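You operate a simulated robot arm through the tools that you are given. There is no shell and no other tool.

Carry out the task below with a simulated robot arm. There is one attempt and no reset: what you move stays moved.

JOB
Set dome, beige blind and wall vent as the weather card says.
Fine: free the dome brake lever to turn the dial and put it on again. Where these are worked on the way, their far stop is far enough and under half their travel is too little: dome brake lever.

It is judged by the outcome, as a careful person would: the job done as asked, and still so three seconds after it is handed in. It fails if anything else is knocked over, pushed out of place, dropped, spilled or broken.

ROBOT AND FRAMES
A 7-joint arm with a two-finger parallel gripper, fixed in place. Base frame: the origin is on the floor under the middle of its stand, x ahead of it, y to its left, z up. Readings come in m, degrees, newtons and seconds.
With the tool pointing down near the work surface it reaches from about 0.44 to 0.92 m from the base axis. Its first joint turns from -143.0 to 143.0 degrees. Payload 3 kg.
The TCP is the grasp point between the finger pads, 0.03 m short of the fingertips. In the tool frame z runs along the fingers and y along their closing line. Largest opening 0.094 m; finger width 0.028, thickness 0.01; the body of the gripper, 0.05 by 0.096 m, starts 0.055 m behind the TCP.
Orientation is that of the tool frame in the base frame, as [roll, pitch, yaw] about the fixed x, y, z axes, in that order (R = Rz(yaw) Ry(pitch) Rx(roll)). With the fingers straight down and closing along the base's y, the tool's x points along the base's -x, its y along +y and its z along -z.

CONTROLS
- The arm moves only by the tool send_rows. Its argument "plan" is a list of rows, each an object of numbers (a shift or turn left out is 0, a gripper value left out holds the last): "tx", "ty", "tz": the shift along the base's x, y, z in mm; "ax", "ay", "az": the turn, a rotation vector about the base's x, y, z in degrees; "claw": the gripper command, from -1 (shut) to 1 (fully open), values between in proportion. In form: [{"tx": .., "ty": .., "tz": .., "ax": .., "ay": .., "az": .., "claw": ..}, ...]. A call has 1 to 20 rows; each row shifts and turns the commanded pose from where the row before left it. Rows are played at 5 a second. More than 0.05 m and 8.6 degrees between two rows, or a gripper value outside its range, and nothing of the call is played. Where a pose cannot be reached the arm comes as near as it can. A force on the tool above 90 N (or 10 N above the force at the start of the call, whichever is more), or a blocked arm, ends the call early, and 0.2 s more pass. Each finger travels about 0.072 m/s and halts on what it meets, pressing with about 32 N; the grip force reading is that of the motor and also rises with nothing between the fingers. The clock runs only during rows and for 0.2 s after the last one: add rows that do not move to give the fingers time. It gives the time, the measured TCP pose, the force on the tool (base axes), the opening and the grip force at its end, in the units of the frame above (readings bear some noise), with the torque about the TCP (base axes, N m) and any sound that the robot's microphone picked up, and new pictures: "pictures" is both (left out), scene, wrist or none.
- Cameras (640 x 400 px; columns grow to the right, rows downward): "scene" is fixed at [0.05, -0.6499, 1.4182]; the picture's right is [0.96, -0.28, 0.00], its down [-0.09, -0.31, -0.95] and it looks along [0.26, 0.91, -0.33] (base axes); focal length 359 px, centre (320, 200). "wrist" rides on the gripper at [0.076, 0.014, -0.102] in the tool frame; the picture's right is [-0.18, 0.98, 0.00], its down [-0.75, -0.14, -0.64] and it looks along [-0.63, -0.12, 0.77] (tool axes); focal length 243 px, centre (320, 200). There is no depth. A picture from a camera that has moved, and an enlarged one, comes with that camera's place and axes in the base frame and with its lens.
- enlarge(camera, box): a new picture of the part [left, top, right, bottom] of that camera's present view, enlarged. It takes no simulated time.
- close_job(): hands the job in; it is judged then, once.

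Places have to be worked out from the pictures, the camera data and where the tool is seen. Open the gripper and draw the arm clear of the work before you hand the job in, unless the task says otherwise.

The tools are called as name(argument=value, ...) on one line, values as JSON. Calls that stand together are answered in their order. send_rows: Moves the arm, as the interface text tells. Its arguments: {"type":"object","properties":{"plan":{"type":"array","items":{"type":"object","properties":{"tx":{"type":"number"},"ty":{"type":"number"},"tz":{"type":"number"},"ax":{"type":"number"},"ay":{"type":"number"},"az":{"type":"number"},"claw":{"type":"number"}}}},"pictures":{"type":"string","enum":["both","scene","wrist","none"]}},"required":["plan"]} The other tools are called the same way: enlarge (camera, box) takes an enlarged picture of a part of a camera's view; close_job () hands the job in.

At the start:

```text
t: 0.0
eef_pos: [0.2086, 0.5812, 1.1017]
ee_rot: [180.0, 0.0, 179.9]
ft_force: [-0.3, -1.1, 0.8]
torque: [0.01, 0.0, 0.05]
opening: 0.0941
gripper_force: 0.1
```

scene: 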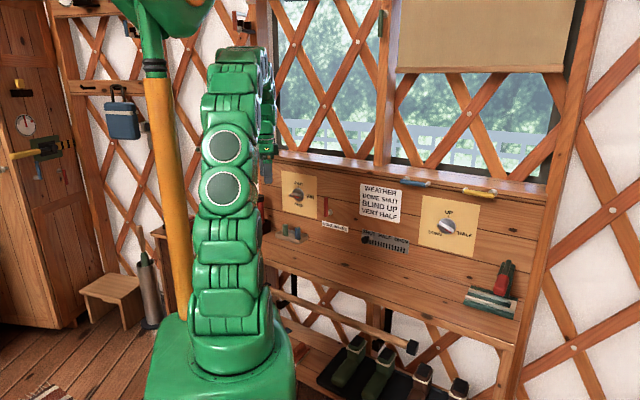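
wrist: 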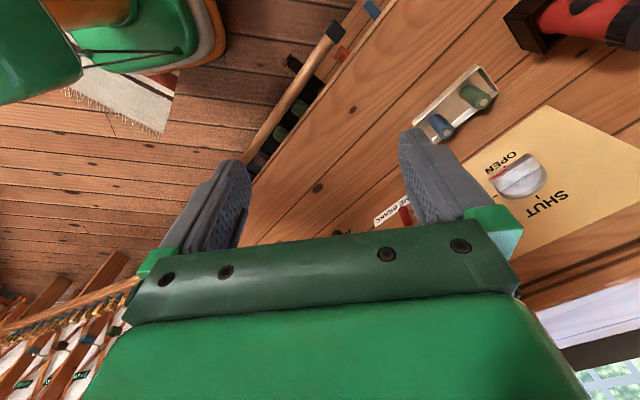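

The weather card, two dials and a slider are on the bench wall ahead. I'll enlarge these areas to read the card and the labels.

enlarge(camera="scene", box=[260, 150, 420, 250])

enlarge(camera="scene", box=[390, 170, 550, 270])

enlarge(camera="scene", box=[0, 0, 180, 200])

enlarge(camera="wrist", box=[340, 40, 640, 260])

```text
4.00 times, centred on (340, 200) of scene
camera zoom: at [0.05, -0.6499, 1.4182], right [0.96, -0.28, 0.0], down [-0.09, -0.31, -0.95], along [0.26, 0.91, -0.33], focal length 1435 px, centre (240, 200)
```

zoom: 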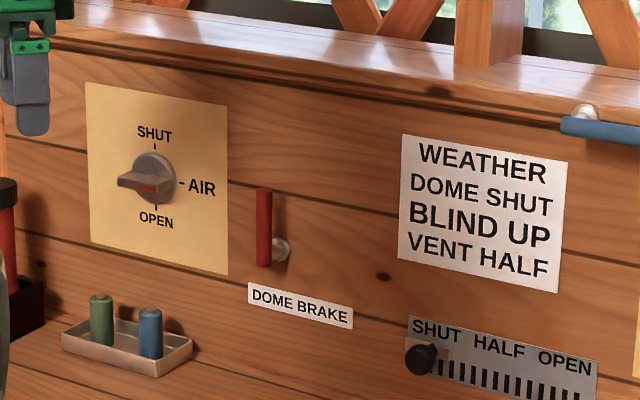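

```text
4.00 times, centred on (470, 220) of scene
camera zoom: at [0.05, -0.6499, 1.4182], right [0.96, -0.28, 0.0], down [-0.09, -0.31, -0.95], along [0.26, 0.91, -0.33], focal length 1435 px, centre (-280, 120)
```

zoom: 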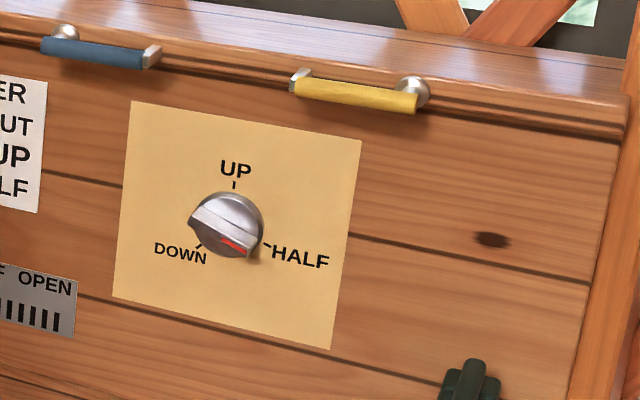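

```text
2.00 times, centred on (90, 100) of scene
camera zoom: at [0.05, -0.6499, 1.4182], right [0.96, -0.28, 0.0], down [-0.09, -0.31, -0.95], along [0.26, 0.91, -0.33], focal length 718 px, centre (780, 400)
```

zoom: 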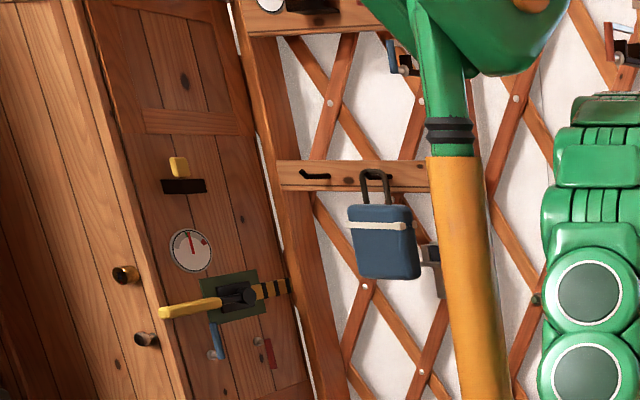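

```text
1.82 times, centred on (490, 150) of wrist
camera zoom: at [0.1331, 0.5958, 1.2042], right [0.18, 0.98, 0.0], down [0.75, -0.14, 0.64], along [0.63, -0.12, -0.77], focal length 441 px, centre (11, 291)
```

zoom: 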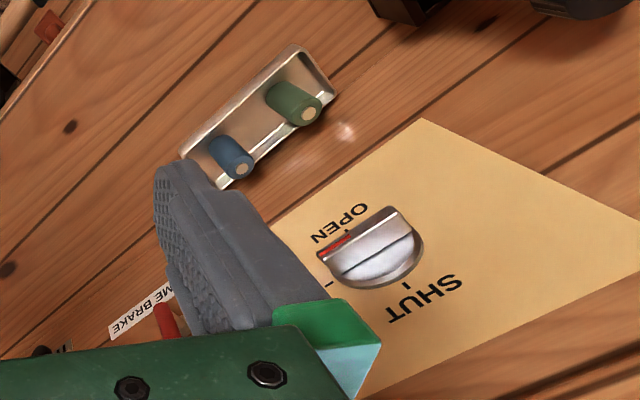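

The card reads DOME SHUT, BLIND UP, VENT HALF. I'll zoom in on each control to see the pointers, the lever and the slider in detail.

enlarge(camera="scene", box=[275, 165, 355, 215])

enlarge(camera="scene", box=[350, 220, 430, 270])

enlarge(camera="scene", box=[410, 190, 490, 240])

enlarge(camera="wrist", box=[370, 120, 610, 270])

enlarge(camera="scene", box=[380, 0, 620, 200])

```text
8.00 times, centred on (315, 190) of scene
camera zoom: at [0.05, -0.6499, 1.4182], right [0.96, -0.28, 0.0], down [-0.09, -0.31, -0.95], along [0.26, 0.91, -0.33], focal length 2870 px, centre (360, 280)
```

zoom: 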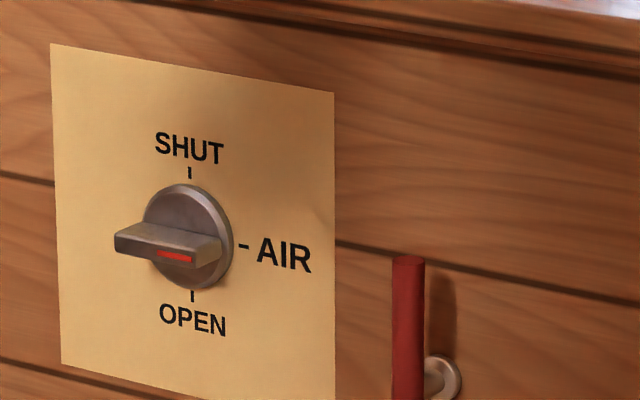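

```text
8.00 times, centred on (390, 245) of scene
camera zoom: at [0.05, -0.6499, 1.4182], right [0.96, -0.28, 0.0], down [-0.09, -0.31, -0.95], along [0.26, 0.91, -0.33], focal length 2870 px, centre (-240, -160)
```

zoom: 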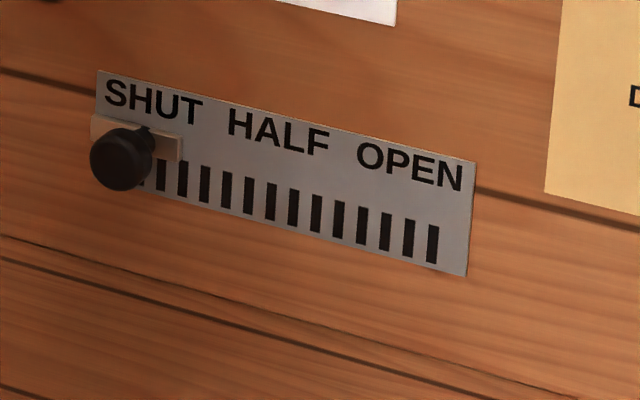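

```text
8.00 times, centred on (450, 215) of scene
camera zoom: at [0.05, -0.6499, 1.4182], right [0.96, -0.28, 0.0], down [-0.09, -0.31, -0.95], along [0.26, 0.91, -0.33], focal length 2870 px, centre (-720, 80)
```

zoom: 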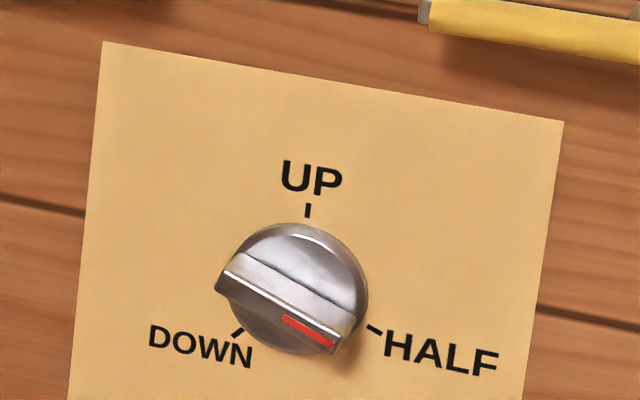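

```text
2.67 times, centred on (490, 195) of wrist
camera zoom: at [0.1331, 0.5958, 1.2042], right [0.18, 0.98, 0.0], down [0.75, -0.14, 0.64], along [0.63, -0.12, -0.77], focal length 647 px, centre (-133, 213)
```

zoom: 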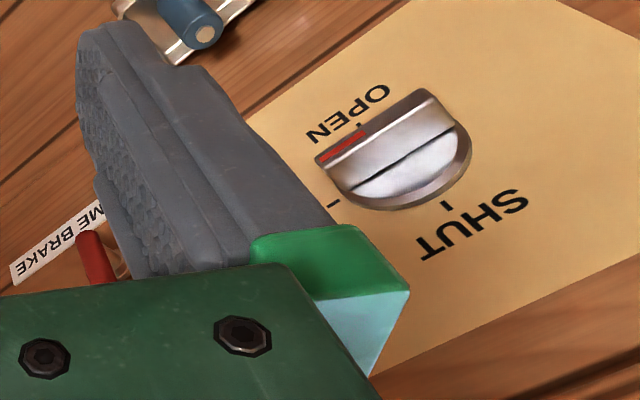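

```text
2.00 times, centred on (500, 100) of scene
camera zoom: at [0.05, -0.6499, 1.4182], right [0.96, -0.28, 0.0], down [-0.09, -0.31, -0.95], along [0.26, 0.91, -0.33], focal length 718 px, centre (-40, 400)
```

zoom: 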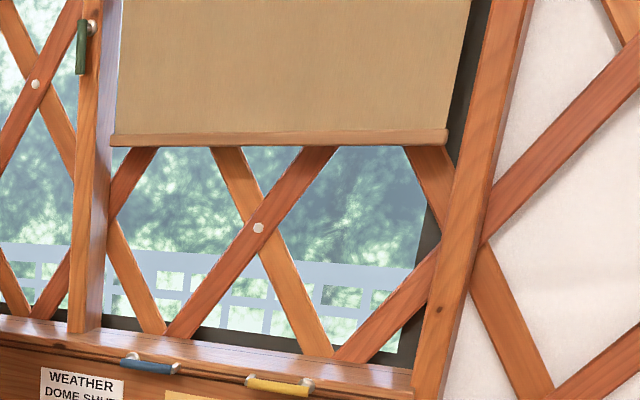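

Dome points at AIR, blind at HALF, vent at SHUT. Triangulating puts the dome knob near (0.38, 0.84, 0.91), on a vertical board whose inward normal is about (0.83, 0.55, 0). I'll turn the tool toward that normal in stages and watch how the arm behaves.

send_rows(plan=[{"az": 8.4}, {"az": 8.4}, {"az": 8.4}, {"az": 8.3}, {"ax": 4.51, "ay": -6.82, "tx": 8, "ty": 5}, {"ax": 4.51, "ay": -6.82, "tx": 8, "ty": 5}, {"ax": 4.51, "ay": -6.82, "tx": 8, "ty": 5}, {"ax": 4.51, "ay": -6.82, "tx": 8, "ty": 5}, {"ax": 4.51, "ay": -6.82, "tx": 8, "ty": 5}], pictures="both")

```text
t: 2.0
eef_pos: [0.2732, 0.6052, 1.0682]
ee_rot: [165.6, 24.4, -161.6]
ft_force: [-0.1, 0.6, -0.3]
torque: [0.01, -0.01, -0.02]
opening: 0.0938
gripper_force: 0.1
stopped in row 9: the arm was blocked; the commanded pose is now the measured one
camera wrist: at [0.1716, 0.5595, 1.1304], right [-0.24, 0.92, 0.3], down [0.51, -0.14, 0.85], along [0.82, 0.35, -0.44], focal length 243 px, centre (320, 200)
```

scene: 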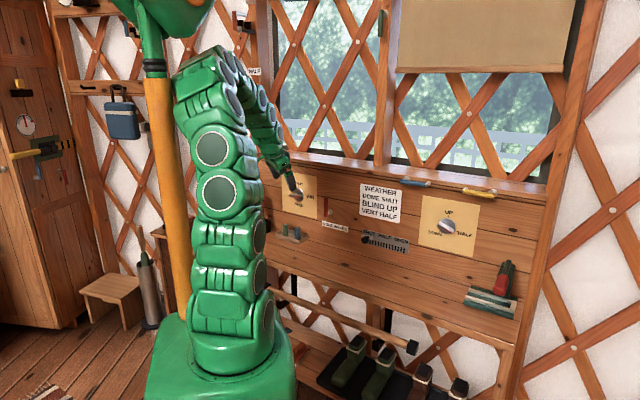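
wrist: 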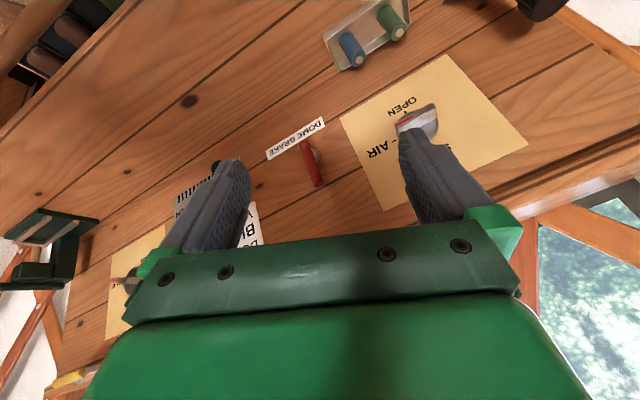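

The arm stopped as blocked with almost no force on the tool, so this looks like a joint limit or link contact. I'll look closer before moving again.

enlarge(camera="scene", box=[90, 0, 330, 150])

enlarge(camera="scene", box=[90, 150, 330, 400])

enlarge(camera="wrist", box=[240, 0, 560, 220])

```text
2.67 times, centred on (210, 75) of scene
camera zoom: at [0.05, -0.6499, 1.4182], right [0.96, -0.28, 0.0], down [-0.09, -0.31, -0.95], along [0.26, 0.91, -0.33], focal length 957 px, centre (613, 533)
```

zoom: 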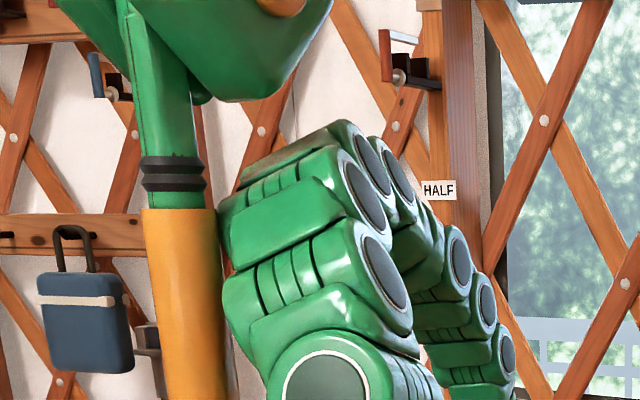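

```text
1.60 times, centred on (210, 275) of scene
camera zoom: at [0.05, -0.6499, 1.4182], right [0.96, -0.28, 0.0], down [-0.09, -0.31, -0.95], along [0.26, 0.91, -0.33], focal length 574 px, centre (496, 80)
```

zoom: 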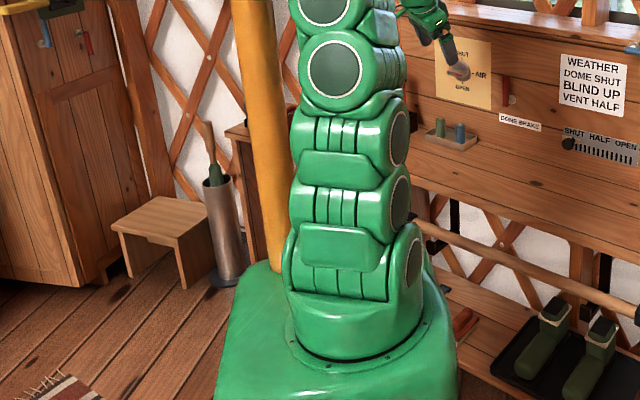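

```text
1.82 times, centred on (400, 110) of wrist
camera zoom: at [0.1716, 0.5595, 1.1304], right [-0.24, 0.92, 0.3], down [0.51, -0.14, 0.85], along [0.82, 0.35, -0.44], focal length 441 px, centre (174, 364)
```

zoom: 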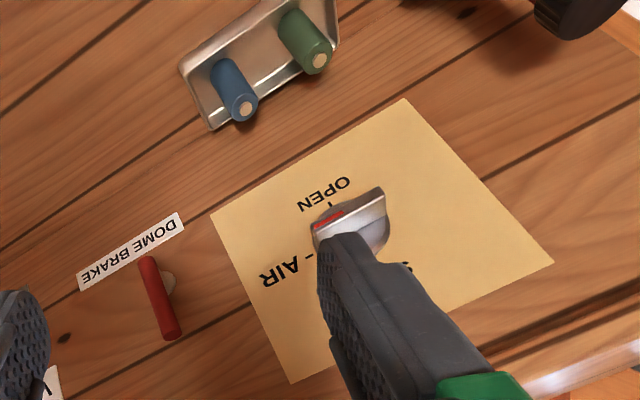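

The base carries a mast near (-0.07, 0.2), and the elbow was probably pressing on it. I'll move the tool away from it, toward the middle of the board, and then continue tilting to horizontal.

send_rows(plan=[{"tx": 31, "ty": -21, "tz": -14}, {"tx": 31, "ty": -21, "tz": -14}, {"tx": 31, "ty": -21, "tz": -14}, {"tx": 31, "ty": -21, "tz": -14}, {"tx": 31, "ty": -21, "tz": -14}, {"ax": 2.63, "ay": -7.77, "az": 0.08}, {"ax": 2.63, "ay": -7.77, "az": 0.08}, {"ax": 2.63, "ay": -7.77, "az": 0.08}], pictures="both")

```text
t: 3.9
eef_pos: [0.4254, 0.5008, 0.9998]
ee_rot: [166.0, 49.6, -160.9]
ft_force: [0.9, -0.4, 0.9]
torque: [-0.01, -0.05, -0.03]
opening: 0.0939
gripper_force: 0.1
camera wrist: at [0.3102, 0.4488, 1.0088], right [-0.37, 0.88, 0.3], down [0.13, -0.26, 0.96], along [0.92, 0.39, -0.02], focal length 243 px, centre (320, 200)
```

scene: 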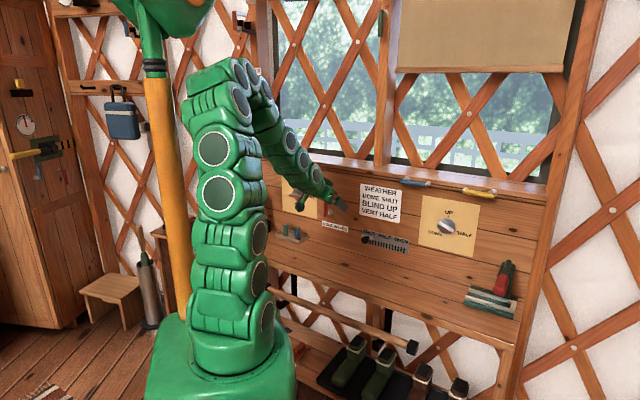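
wrist: 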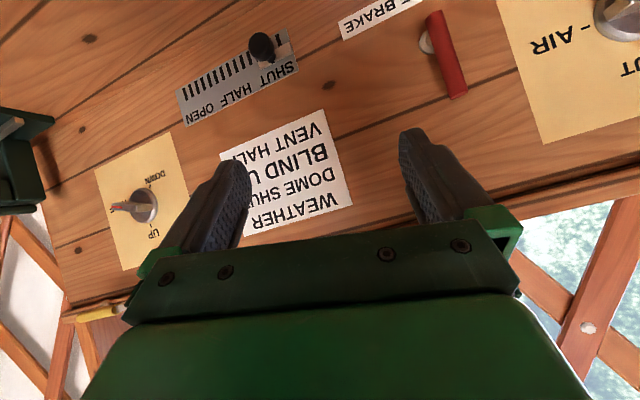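

This works away from the mast: the wrist camera now shows the whole board, upside down. I'll finish the turn so the tool is level with the wall normal.

send_rows(plan=[{"ax": 2.63, "ay": -7.77, "az": 0.08}, {"ax": 2.63, "ay": -7.77, "az": 0.08}, {"ax": 2.63, "ay": -7.77, "az": 0.08}, {"ax": 2.63, "ay": -7.77, "az": 0.08}, {"ax": 2.63, "ay": -7.77, "az": 0.08}], pictures="both")

```text
t: 5.0
eef_pos: [0.4444, 0.5004, 1.0442]
ee_rot: [168.4, 76.8, -158.1]
ft_force: [-0.9, 0.2, -0.4]
torque: [-0.02, 0.02, -0.01]
opening: 0.0939
gripper_force: 0.1
out of reach, approached as far as the arm can: row 3, 4, 5
camera wrist: at [0.3376, 0.4508, 0.9938], right [-0.5, 0.84, 0.22], down [-0.28, -0.4, 0.87], along [0.82, 0.37, 0.44], focal length 243 px, centre (320, 200)
```

scene: 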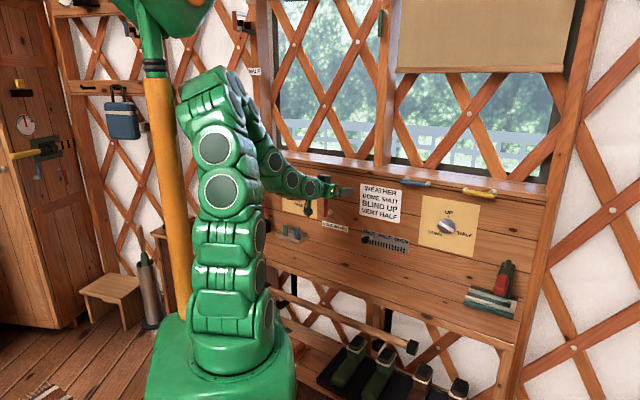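
wrist: 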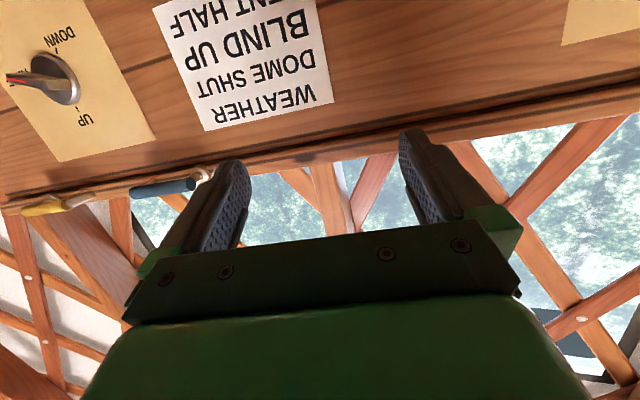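

The last rows were out of reach because the wrist is too folded this close in. Points from several views now put the wall normal near (0.76, 0.65) and the wall face at about n·P = 0.84, so I'll move forward and down a bit and recheck the orientation.

send_rows(plan=[{"tx": 18, "ty": 15, "tz": -20}, {"tx": 18, "ty": 15, "tz": -20}, {"tx": 18, "ty": 15, "tz": -20}, {}], pictures="both")

```text
t: 6.0
eef_pos: [0.4989, 0.5443, 0.9854]
ee_rot: [167.4, 76.6, -159.4]
ft_force: [-0.3, 0.8, -0.9]
torque: [-0.04, 0.0, 0.0]
opening: 0.0941
gripper_force: 0.0
camera wrist: at [0.3924, 0.4958, 0.9351], right [-0.49, 0.84, 0.23], down [-0.28, -0.4, 0.87], along [0.82, 0.37, 0.44], focal length 243 px, centre (320, 200)
```

scene: 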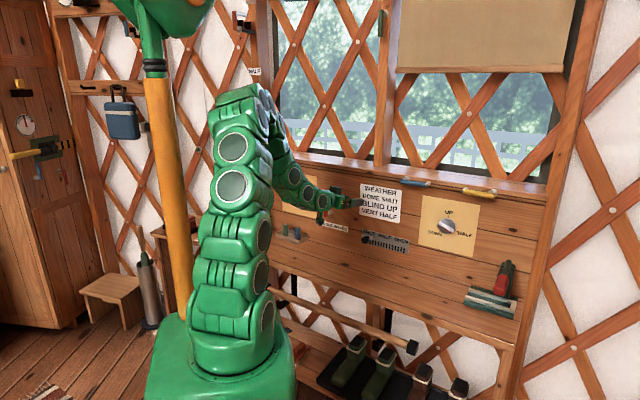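
wrist: 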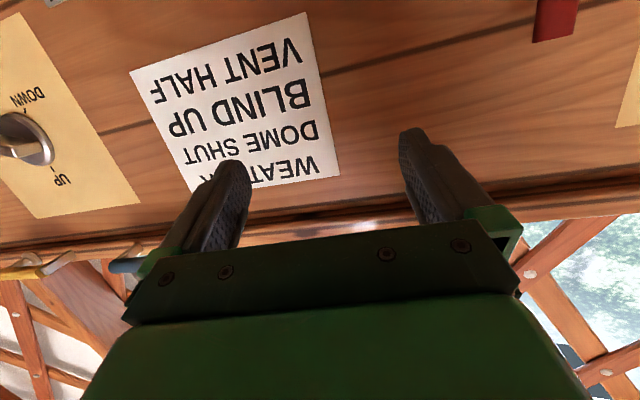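

The command pose follows the reached pose and translation works. For the vent slider I'll use a tool pitched about 40° down so the hand stays above the bench, and move to a spot about 8 cm short of its black ball knob, near (0.59, 0.555, 0.794).

send_rows(plan=[{"ax": -4.6, "ay": 4.98, "az": 2.04, "tx": 11, "ty": -7, "tz": -35}, {"ax": -4.6, "ay": 4.98, "az": 2.04, "tx": 11, "ty": -7, "tz": -35}, {"ax": -4.6, "ay": 4.98, "az": 2.04, "tx": 11, "ty": -7, "tz": -35}, {"ax": -4.6, "ay": 4.98, "az": 2.04, "tx": 11, "ty": -7, "tz": -35}, {}], pictures="both")

```text
t: 7.2
eef_pos: [0.5413, 0.5169, 0.844]
ee_rot: [179.9, 50.1, -139.5]
ft_force: [0.2, 0.3, -0.3]
torque: [0.0, 0.0, -0.02]
opening: 0.0937
gripper_force: 0.1
camera wrist: at [0.4367, 0.4453, 0.8525], right [-0.55, 0.82, 0.14], down [0.09, -0.11, 0.99], along [0.83, 0.56, -0.01], focal length 243 px, centre (320, 200)
```

scene: 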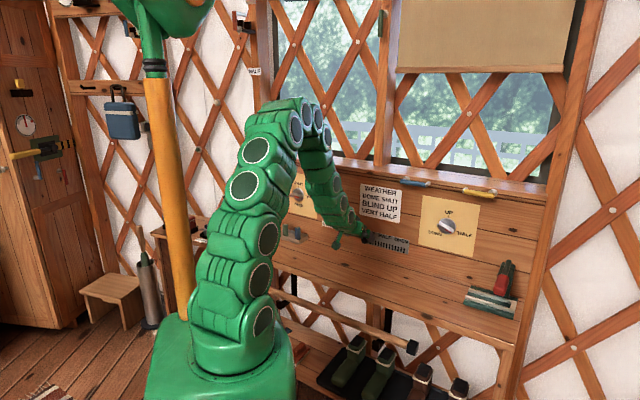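
wrist: 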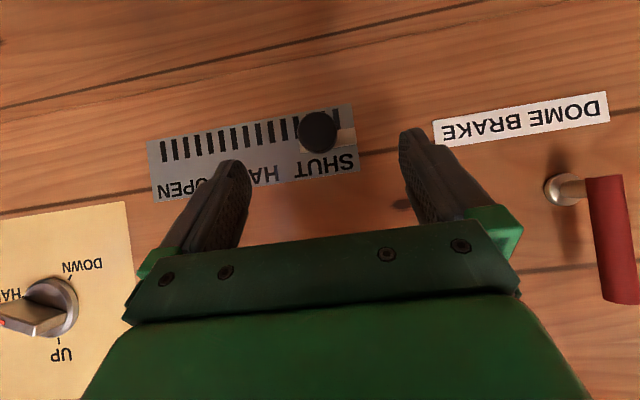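

The ball knob lies on the tool axis about 79 mm ahead of the TCP. I'll advance 62 mm with the fingers open on either side of it, then check before closing.

send_rows(plan=[{"tx": 12, "ty": 10.3, "tz": -13.3, "claw": 0.4}, {"tx": 12, "ty": 10.3, "tz": -13.3}, {"tx": 12, "ty": 10.3, "tz": -13.3}, {}], pictures="both")

```text
t: 8.2
eef_pos: [0.5779, 0.5473, 0.8057]
ee_rot: [179.8, 50.0, -139.6]
ft_force: [-0.4, 0.3, 0.0]
torque: [-0.02, 0.01, -0.03]
opening: 0.0658
gripper_force: 0.1
camera wrist: at [0.473, 0.4761, 0.8128], right [-0.55, 0.82, 0.14], down [0.09, -0.11, 0.99], along [0.83, 0.56, -0.01], focal length 243 px, centre (320, 200)
```

scene: 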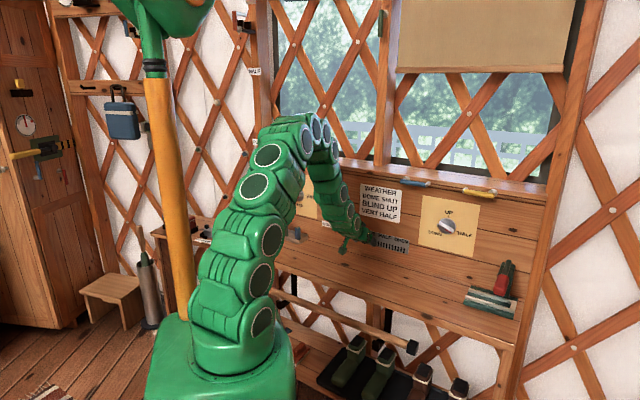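
wrist: 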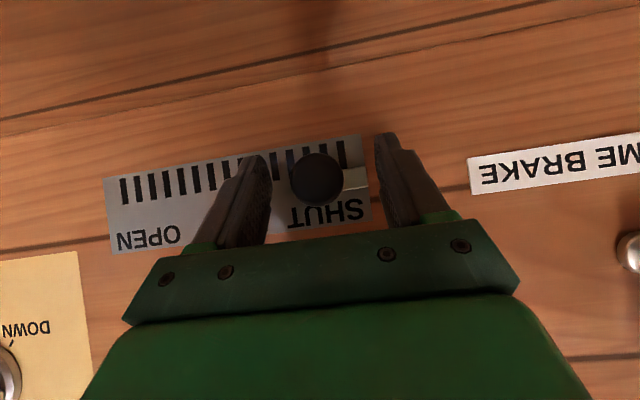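

The ball sits between the fingers with no contact force. I'll close on it.

send_rows(plan=[{"claw": -1}, {"claw": -1}, {"claw": -1}, {"claw": -1}], pictures="both")

enlarge(camera="wrist", box=[80, 80, 400, 280])

```text
t: 9.2
eef_pos: [0.5794, 0.5466, 0.8056]
ee_rot: [179.9, 50.1, -139.6]
ft_force: [15.8, -13.1, -1.4]
torque: [0.01, -0.13, 0.12]
opening: 0.0293
gripper_force: 45.1
camera wrist: at [0.4735, 0.4756, 0.813], right [-0.55, 0.82, 0.14], down [0.09, -0.11, 0.99], along [0.83, 0.55, -0.01], focal length 243 px, centre (320, 200)
```

scene: 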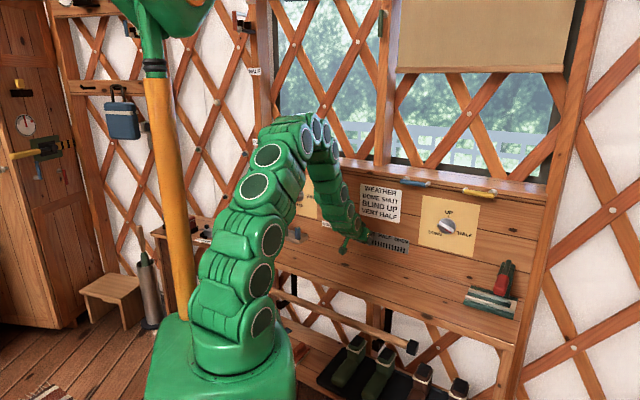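
wrist: 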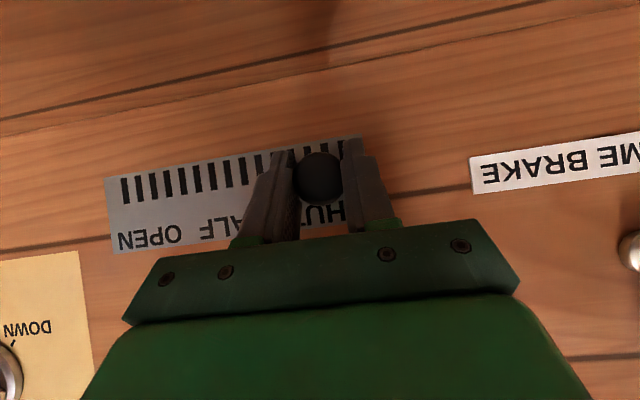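

```text
2.00 times, centred on (240, 180) of wrist
camera zoom: at [0.4735, 0.4756, 0.813], right [-0.55, 0.82, 0.14], down [0.09, -0.11, 0.99], along [0.83, 0.55, -0.01], focal length 485 px, centre (480, 240)
```

zoom: 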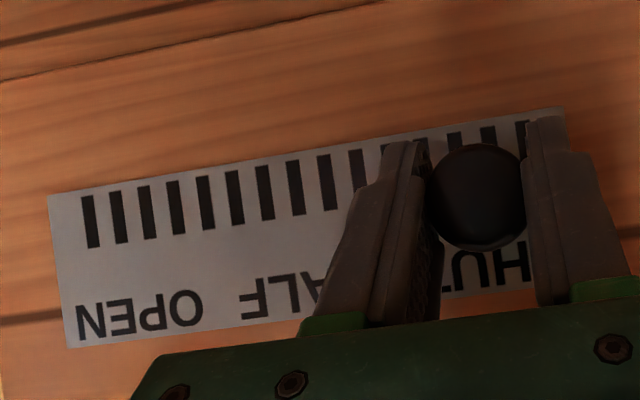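

The ball is gripped (opening 29 mm). The SHUT and HALF labels are about 68–70 mm apart along the wall, so I'll slide 70 mm to the right, along (0.649, -0.760).

send_rows(plan=[{"tx": 9.1, "ty": -10.65}, {"tx": 9.1, "ty": -10.65}, {"tx": 9.1, "ty": -10.65}, {"tx": 9.1, "ty": -10.65}, {"tx": 9.1, "ty": -10.65}, {}, {}], pictures="both")

enlarge(camera="wrist", box=[160, 80, 480, 280])

enlarge(camera="scene", box=[330, 210, 450, 285])

```text
t: 10.8
eef_pos: [0.6241, 0.4938, 0.8053]
ee_rot: [179.9, 50.0, -139.6]
ft_force: [6.7, 4.0, -9.6]
torque: [0.2, -0.17, -0.35]
opening: 0.029
gripper_force: 45.2
camera wrist: at [0.5185, 0.4228, 0.813], right [-0.55, 0.82, 0.14], down [0.09, -0.11, 0.99], along [0.83, 0.56, -0.01], focal length 243 px, centre (320, 200)
```

scene: 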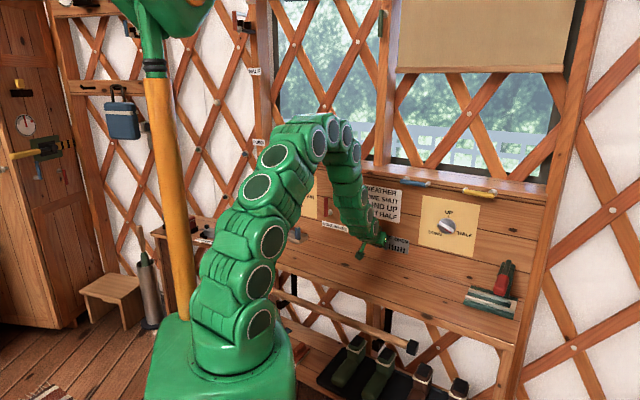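
wrist: 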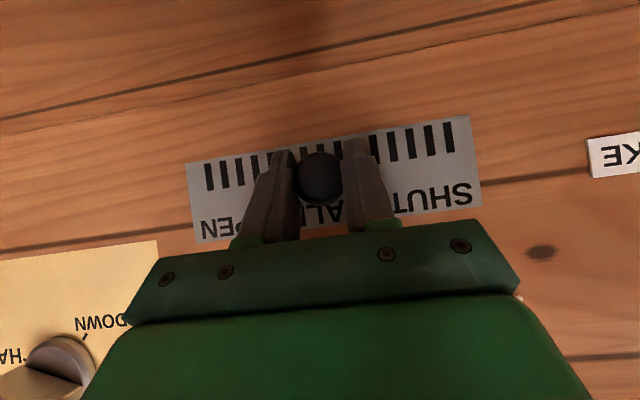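

```text
2.00 times, centred on (320, 180) of wrist
camera zoom: at [0.5185, 0.4228, 0.813], right [-0.55, 0.82, 0.14], down [0.09, -0.11, 0.99], along [0.83, 0.56, -0.01], focal length 485 px, centre (320, 240)
```

zoom: 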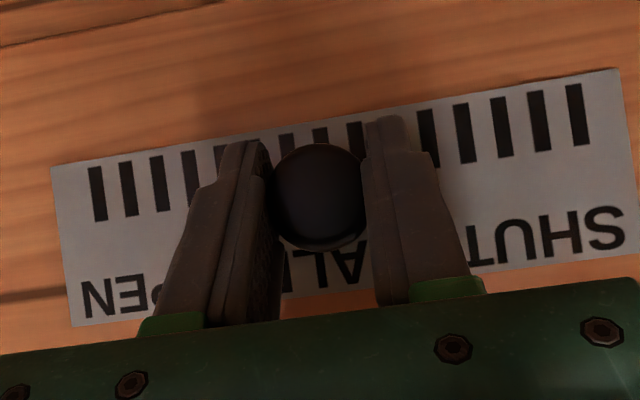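

```text
5.33 times, centred on (390, 248) of scene
camera zoom: at [0.05, -0.6499, 1.4182], right [0.96, -0.28, 0.0], down [-0.09, -0.31, -0.95], along [0.26, 0.91, -0.33], focal length 1913 px, centre (-53, -53)
```

zoom: 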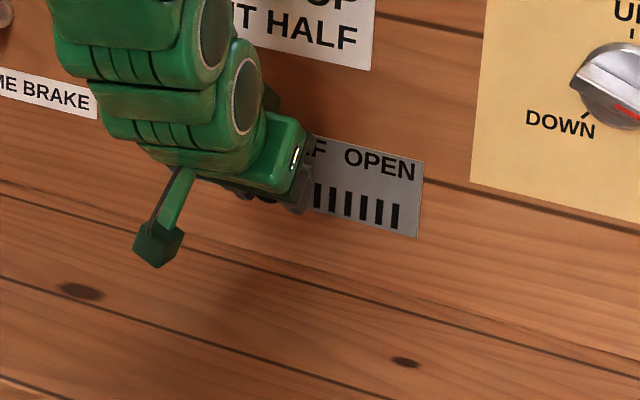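

The slider followed and the TCP moved 69 mm along the wall. I'll open, back off along the tool axis and look at where it stands.

send_rows(plan=[{"claw": 0.4}, {"claw": 0.4}, {"claw": 0.4}, {"tx": -15.6, "ty": -13.3, "tz": 17.1}, {"tx": -15.6, "ty": -13.3, "tz": 17.1}, {"tx": -15.6, "ty": -13.3, "tz": 17.1}, {"tx": -15.6, "ty": -13.3, "tz": 17.1}, {}], pictures="both")

enlarge(camera="wrist", box=[160, 80, 480, 280])

enlarge(camera="scene", box=[350, 220, 430, 270])

```text
t: 12.7
eef_pos: [0.5616, 0.4409, 0.8751]
ee_rot: [179.9, 50.2, -139.5]
ft_force: [0.3, 0.2, -0.6]
torque: [0.0, 0.02, 0.01]
opening: 0.0659
gripper_force: 0.1
camera wrist: at [0.4566, 0.3692, 0.8824], right [-0.55, 0.82, 0.14], down [0.09, -0.11, 0.99], along [0.83, 0.56, -0.01], focal length 243 px, centre (320, 200)
```

scene: 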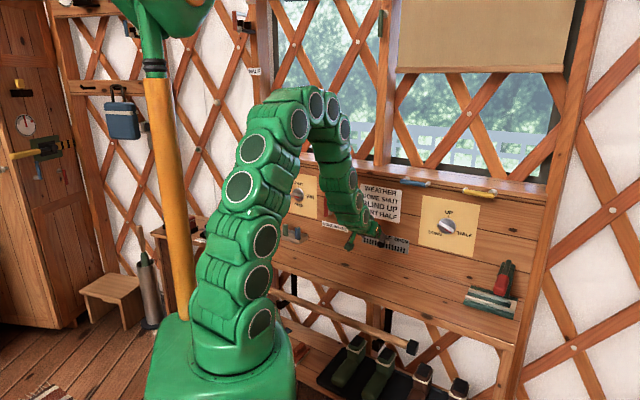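
wrist: 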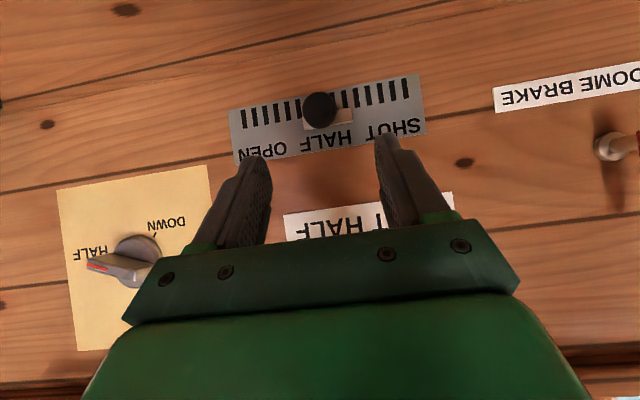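

```text
2.00 times, centred on (320, 180) of wrist
camera zoom: at [0.4566, 0.3692, 0.8824], right [-0.55, 0.82, 0.14], down [0.09, -0.11, 0.99], along [0.83, 0.56, -0.01], focal length 485 px, centre (320, 240)
```

zoom: 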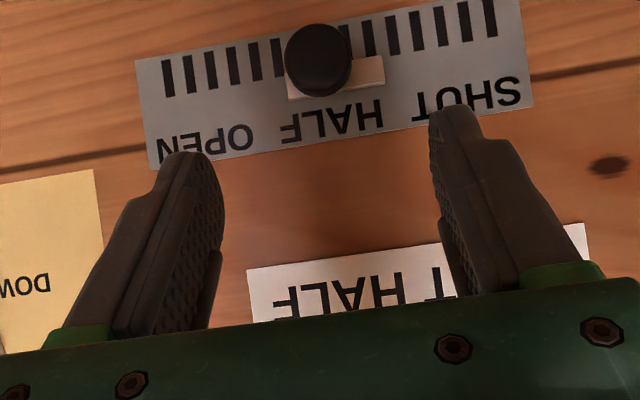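

```text
8.00 times, centred on (390, 245) of scene
camera zoom: at [0.05, -0.6499, 1.4182], right [0.96, -0.28, 0.0], down [-0.09, -0.31, -0.95], along [0.26, 0.91, -0.33], focal length 2870 px, centre (-240, -160)
```

zoom: 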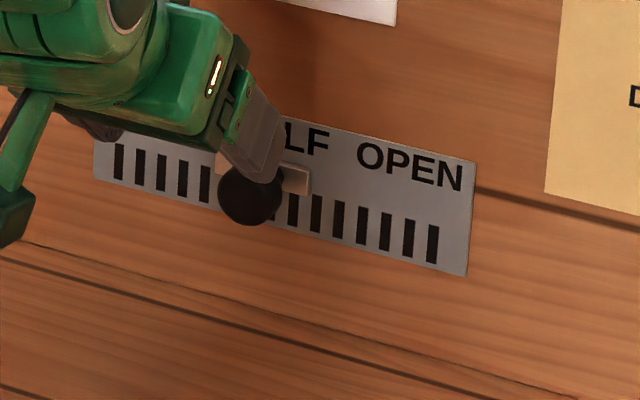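

The ball's centre moved 70 mm to r≈0.031, which matches the HALF label, so the vent looks right. Next is the blind dial: its centre is near (0.809, 0.345, 0.913) and it must turn about 110° counter-clockwise, so I'll go in front of it and level the tool.

send_rows(plan=[{"tx": 24.5, "ty": -23, "tz": 5.4, "ax": 3.71, "ay": -4.34}, {"tx": 24.5, "ty": -23, "tz": 5.4, "ax": 3.71, "ay": -4.34}, {"tx": 24.5, "ty": -23, "tz": 5.4, "ax": 3.71, "ay": -4.34}, {"tx": 24.5, "ty": -23, "tz": 5.4, "ax": 3.71, "ay": -4.34}, {"tx": 24.5, "ty": -23, "tz": 5.4, "ax": 3.71, "ay": -4.34}, {"tx": 24.5, "ty": -23, "tz": 5.4, "ax": 3.71, "ay": -4.34}, {"tx": 24.5, "ty": -23, "tz": 5.4, "ax": 3.71, "ay": -4.34}, {}], pictures="both")

```text
t: 14.4
eef_pos: [0.7346, 0.2795, 0.9108]
ee_rot: [14.5, 89.9, 54.9]
ft_force: [-0.4, 0.4, 0.6]
torque: [-0.03, 0.03, 0.02]
opening: 0.0659
gripper_force: 0.1
camera wrist: at [0.6469, 0.2245, 0.8353], right [-0.64, 0.75, 0.18], down [-0.4, -0.53, 0.75], along [0.66, 0.41, 0.63], focal length 243 px, centre (320, 200)
```

scene: 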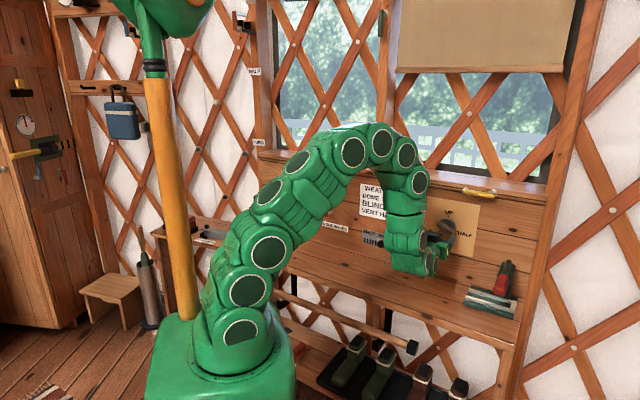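
wrist: 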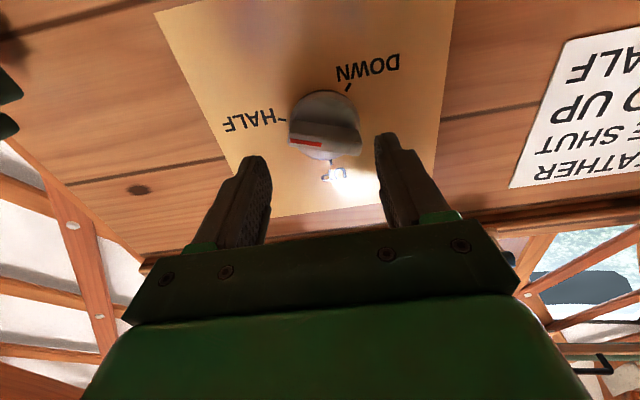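

The tool is level in front of the blind dial. I'll zoom in to measure the knob's offset from the tool axis.

enlarge(camera="wrist", box=[220, 50, 440, 190])

enlarge(camera="scene", box=[390, 180, 490, 250])

```text
2.86 times, centred on (330, 120) of wrist
camera zoom: at [0.6469, 0.2245, 0.8353], right [-0.64, 0.75, 0.18], down [-0.4, -0.53, 0.75], along [0.66, 0.41, 0.63], focal length 693 px, centre (291, 429)
```

zoom: 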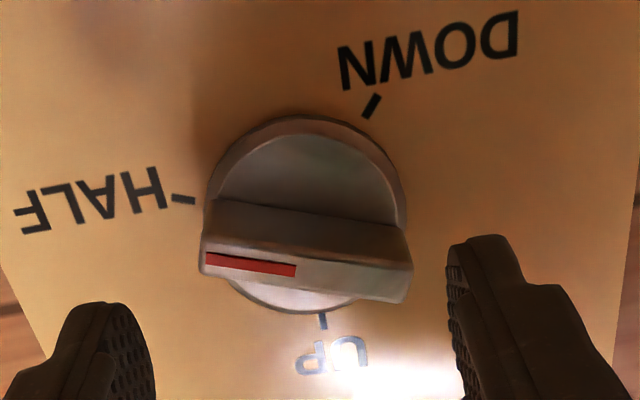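

```text
5.71 times, centred on (440, 215) of scene
camera zoom: at [0.05, -0.6499, 1.4182], right [0.96, -0.28, 0.0], down [-0.09, -0.31, -0.95], along [0.26, 0.91, -0.33], focal length 2050 px, centre (-366, 114)
```

zoom: 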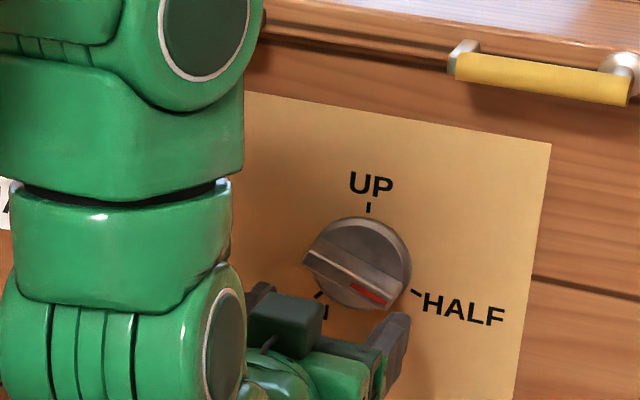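

The knob centre is at r≈0.260, z≈0.915 with its bar front at n≈0.79, and HALF, UP and DOWN are 110° apart. I'll roll the tool about the wall normal so the fingers straddle the bar, with the closing line perpendicular to it, leaving room to turn back 110°.

send_rows(plan=[{"ax": 5.985, "ay": 5.094, "claw": 0.4}, {"ax": 5.985, "ay": 5.094}, {"ax": 5.985, "ay": 5.094}, {"ax": 5.985, "ay": 5.094}, {"ax": 5.985, "ay": 5.094}, {"ax": 5.985, "ay": 5.094}, {"ax": 5.985, "ay": 5.094}, {}], pictures="both")

```text
t: 16.2
eef_pos: [0.732, 0.2793, 0.9118]
ee_rot: [89.8, 35.0, 130.2]
ft_force: [-0.8, -0.4, -0.2]
torque: [0.01, -0.02, -0.01]
opening: 0.0658
gripper_force: 0.1
camera wrist: at [0.6099, 0.2676, 0.8796], right [-0.27, 0.31, 0.91], down [-0.04, -0.95, 0.31], along [0.96, 0.05, 0.27], focal length 243 px, centre (320, 200)
```

scene: 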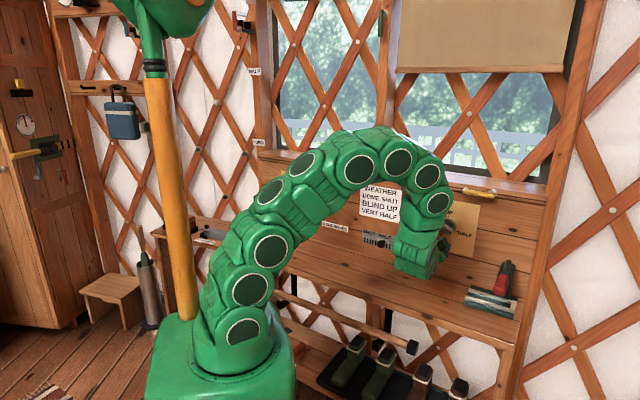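
wrist: 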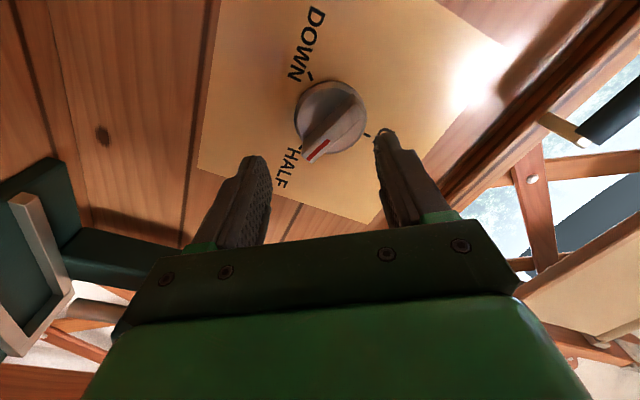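

The roll works freely. I'll continue the remaining 55°.

send_rows(plan=[{"ax": 5.985, "ay": 5.094}, {"ax": 5.985, "ay": 5.094}, {"ax": 5.985, "ay": 5.094}, {"ax": 5.985, "ay": 5.094}, {"ax": 5.985, "ay": 5.094}, {"ax": 5.985, "ay": 5.094}, {"ax": 5.985, "ay": 5.094}, {}], pictures="both")

enlarge(camera="wrist", box=[220, 50, 440, 190])

```text
t: 18.1
eef_pos: [0.7324, 0.2794, 0.912]
ee_rot: [89.8, -20.3, 130.3]
ft_force: [-0.2, -0.2, 0.5]
torque: [0.01, -0.03, 0.03]
opening: 0.0655
gripper_force: 0.0
camera wrist: at [0.6124, 0.2649, 0.9515], right [0.33, -0.39, 0.86], down [-0.06, -0.92, -0.39], along [0.94, 0.07, -0.33], focal length 243 px, centre (320, 200)
```

scene: 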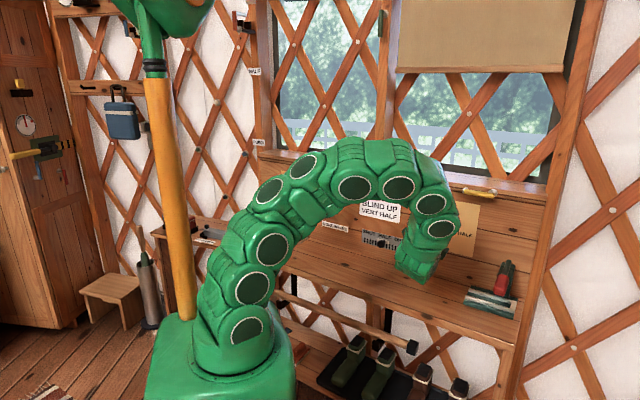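
wrist: 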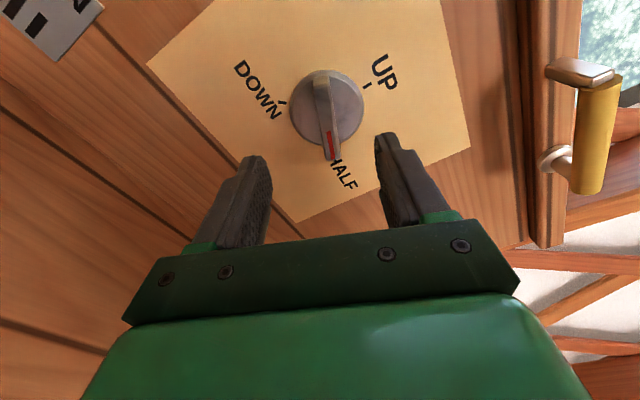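

```text
2.86 times, centred on (330, 120) of wrist
camera zoom: at [0.6124, 0.2649, 0.9515], right [0.33, -0.39, 0.86], down [-0.06, -0.92, -0.39], along [0.94, 0.07, -0.33], focal length 693 px, centre (291, 429)
```

zoom: 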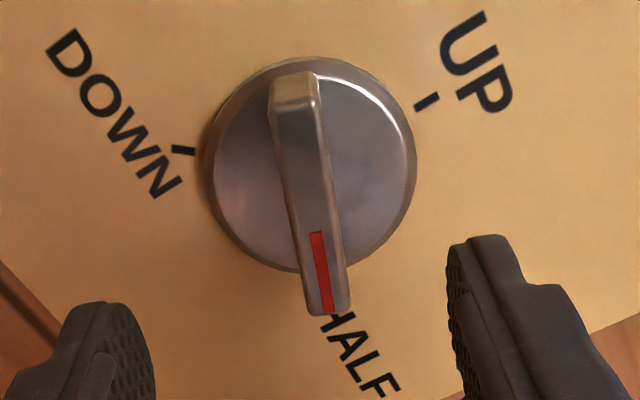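

The bar lines up with the tool's x axis to about 1°. Comparing the two wrist views puts the bar front 80 mm ahead and the disc face about 110 mm ahead, with the axis 6 mm higher than the TCP, so I'll correct that and advance 70 mm.

send_rows(plan=[{"tz": 6}, {"tx": 13.3, "ty": 11.35}, {"tx": 13.3, "ty": 11.35}, {"tx": 13.3, "ty": 11.35}, {"tx": 13.4, "ty": 11.35}, {}], pictures="both")

enlarge(camera="wrist", box=[220, 80, 440, 220])

```text
t: 19.6
eef_pos: [0.785, 0.3232, 0.9153]
ee_rot: [90.0, -20.2, 130.3]
ft_force: [-32.8, -23.8, 19.3]
torque: [0.03, 0.01, 0.94]
opening: 0.0656
gripper_force: 0.1
stopped in row 6: the force on the tool passed its limit at 93 N (the readings are from after the stop); the commanded pose is now the measured one
camera wrist: at [0.6645, 0.3092, 0.9563], right [0.33, -0.39, 0.86], down [-0.06, -0.92, -0.39], along [0.94, 0.08, -0.33], focal length 243 px, centre (320, 200)
```

scene: 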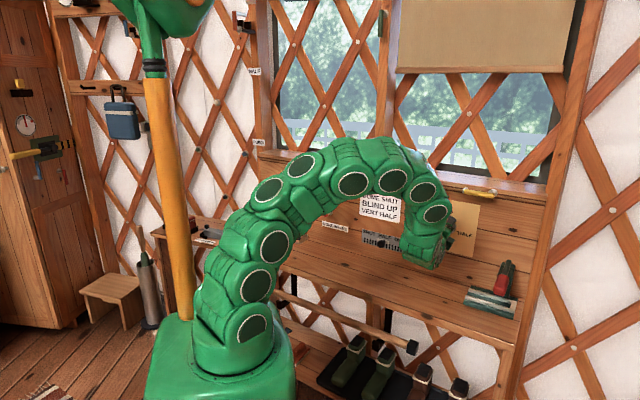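
wrist: 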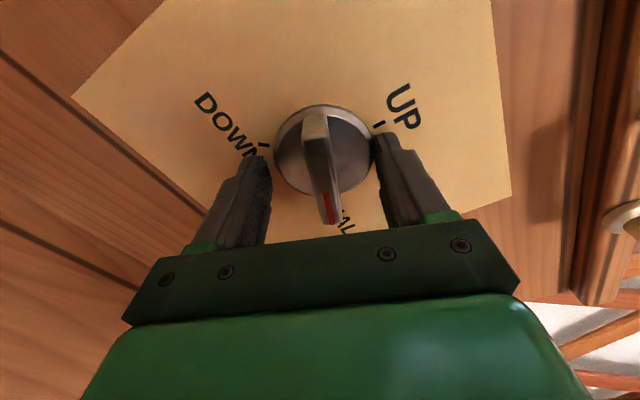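

```text
2.86 times, centred on (330, 150) of wrist
camera zoom: at [0.6645, 0.3092, 0.9563], right [0.33, -0.39, 0.86], down [-0.06, -0.92, -0.39], along [0.94, 0.08, -0.33], focal length 693 px, centre (291, 343)
```

zoom: 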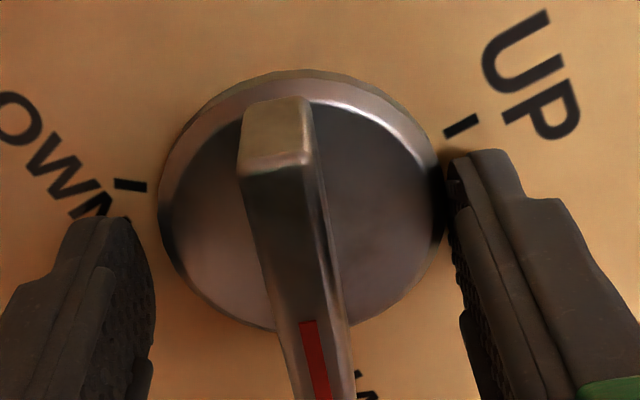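

The upper finger touched the rim of the dial disc, since the disc sits a little deeper and 2 mm higher than assumed. I'll back off 8 mm, shift up 2 mm, and confirm the contact is gone before closing on the bar.

send_rows(plan=[{"tx": -6.1, "ty": -5.2, "tz": 2}, {}, {}], pictures="wrist")

enlarge(camera="wrist", box=[220, 80, 440, 220])

```text
t: 20.4
eef_pos: [0.7791, 0.3195, 0.9159]
ee_rot: [90.1, -20.2, 130.2]
ft_force: [0.2, -0.1, -0.3]
torque: [-0.06, 0.03, 0.03]
opening: 0.066
gripper_force: 0.1
camera wrist: at [0.659, 0.3046, 0.9572], right [0.33, -0.39, 0.86], down [-0.06, -0.92, -0.39], along [0.94, 0.07, -0.33], focal length 243 px, centre (320, 200)
```

wrist: 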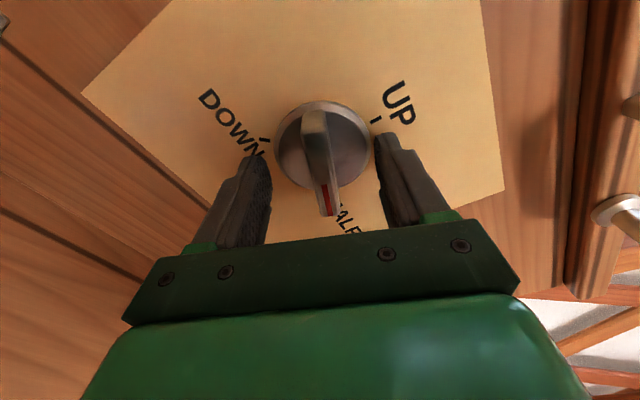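

```text
2.86 times, centred on (330, 150) of wrist
camera zoom: at [0.659, 0.3046, 0.9572], right [0.33, -0.39, 0.86], down [-0.06, -0.92, -0.39], along [0.94, 0.07, -0.33], focal length 693 px, centre (291, 343)
```

zoom: 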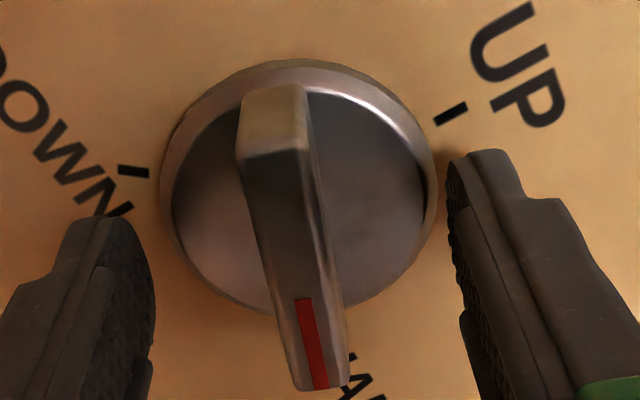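

Contact is gone and the bar stands between the fingertips. I'll close on it.

send_rows(plan=[{"claw": -1}, {"claw": -1}, {"claw": -1}, {"claw": -1}], pictures="wrist")

enlarge(camera="wrist", box=[220, 80, 440, 220])

```text
t: 21.4
eef_pos: [0.7797, 0.3177, 0.9183]
ee_rot: [89.8, -20.2, 130.3]
ft_force: [11.1, -1.4, 29.8]
torque: [0.6, -0.59, -0.12]
opening: 0.0593
gripper_force: 44.6
camera wrist: at [0.6595, 0.3042, 0.9586], right [0.33, -0.39, 0.86], down [-0.06, -0.92, -0.39], along [0.94, 0.07, -0.33], focal length 243 px, centre (320, 200)
```

wrist: 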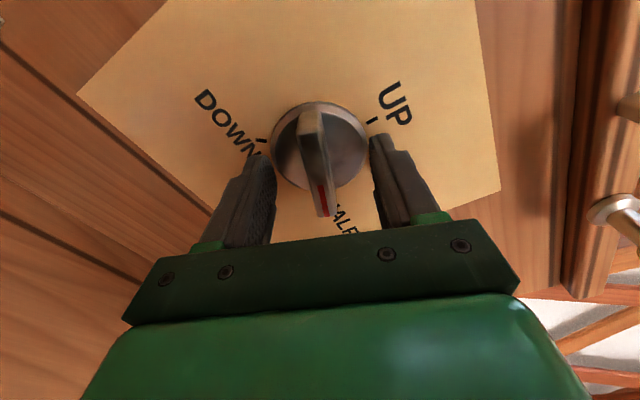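

```text
2.86 times, centred on (330, 150) of wrist
camera zoom: at [0.6595, 0.3042, 0.9586], right [0.33, -0.39, 0.86], down [-0.06, -0.92, -0.39], along [0.94, 0.07, -0.33], focal length 693 px, centre (291, 343)
```

zoom: 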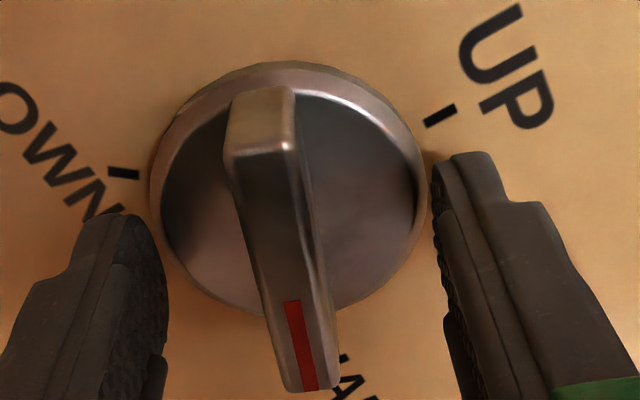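

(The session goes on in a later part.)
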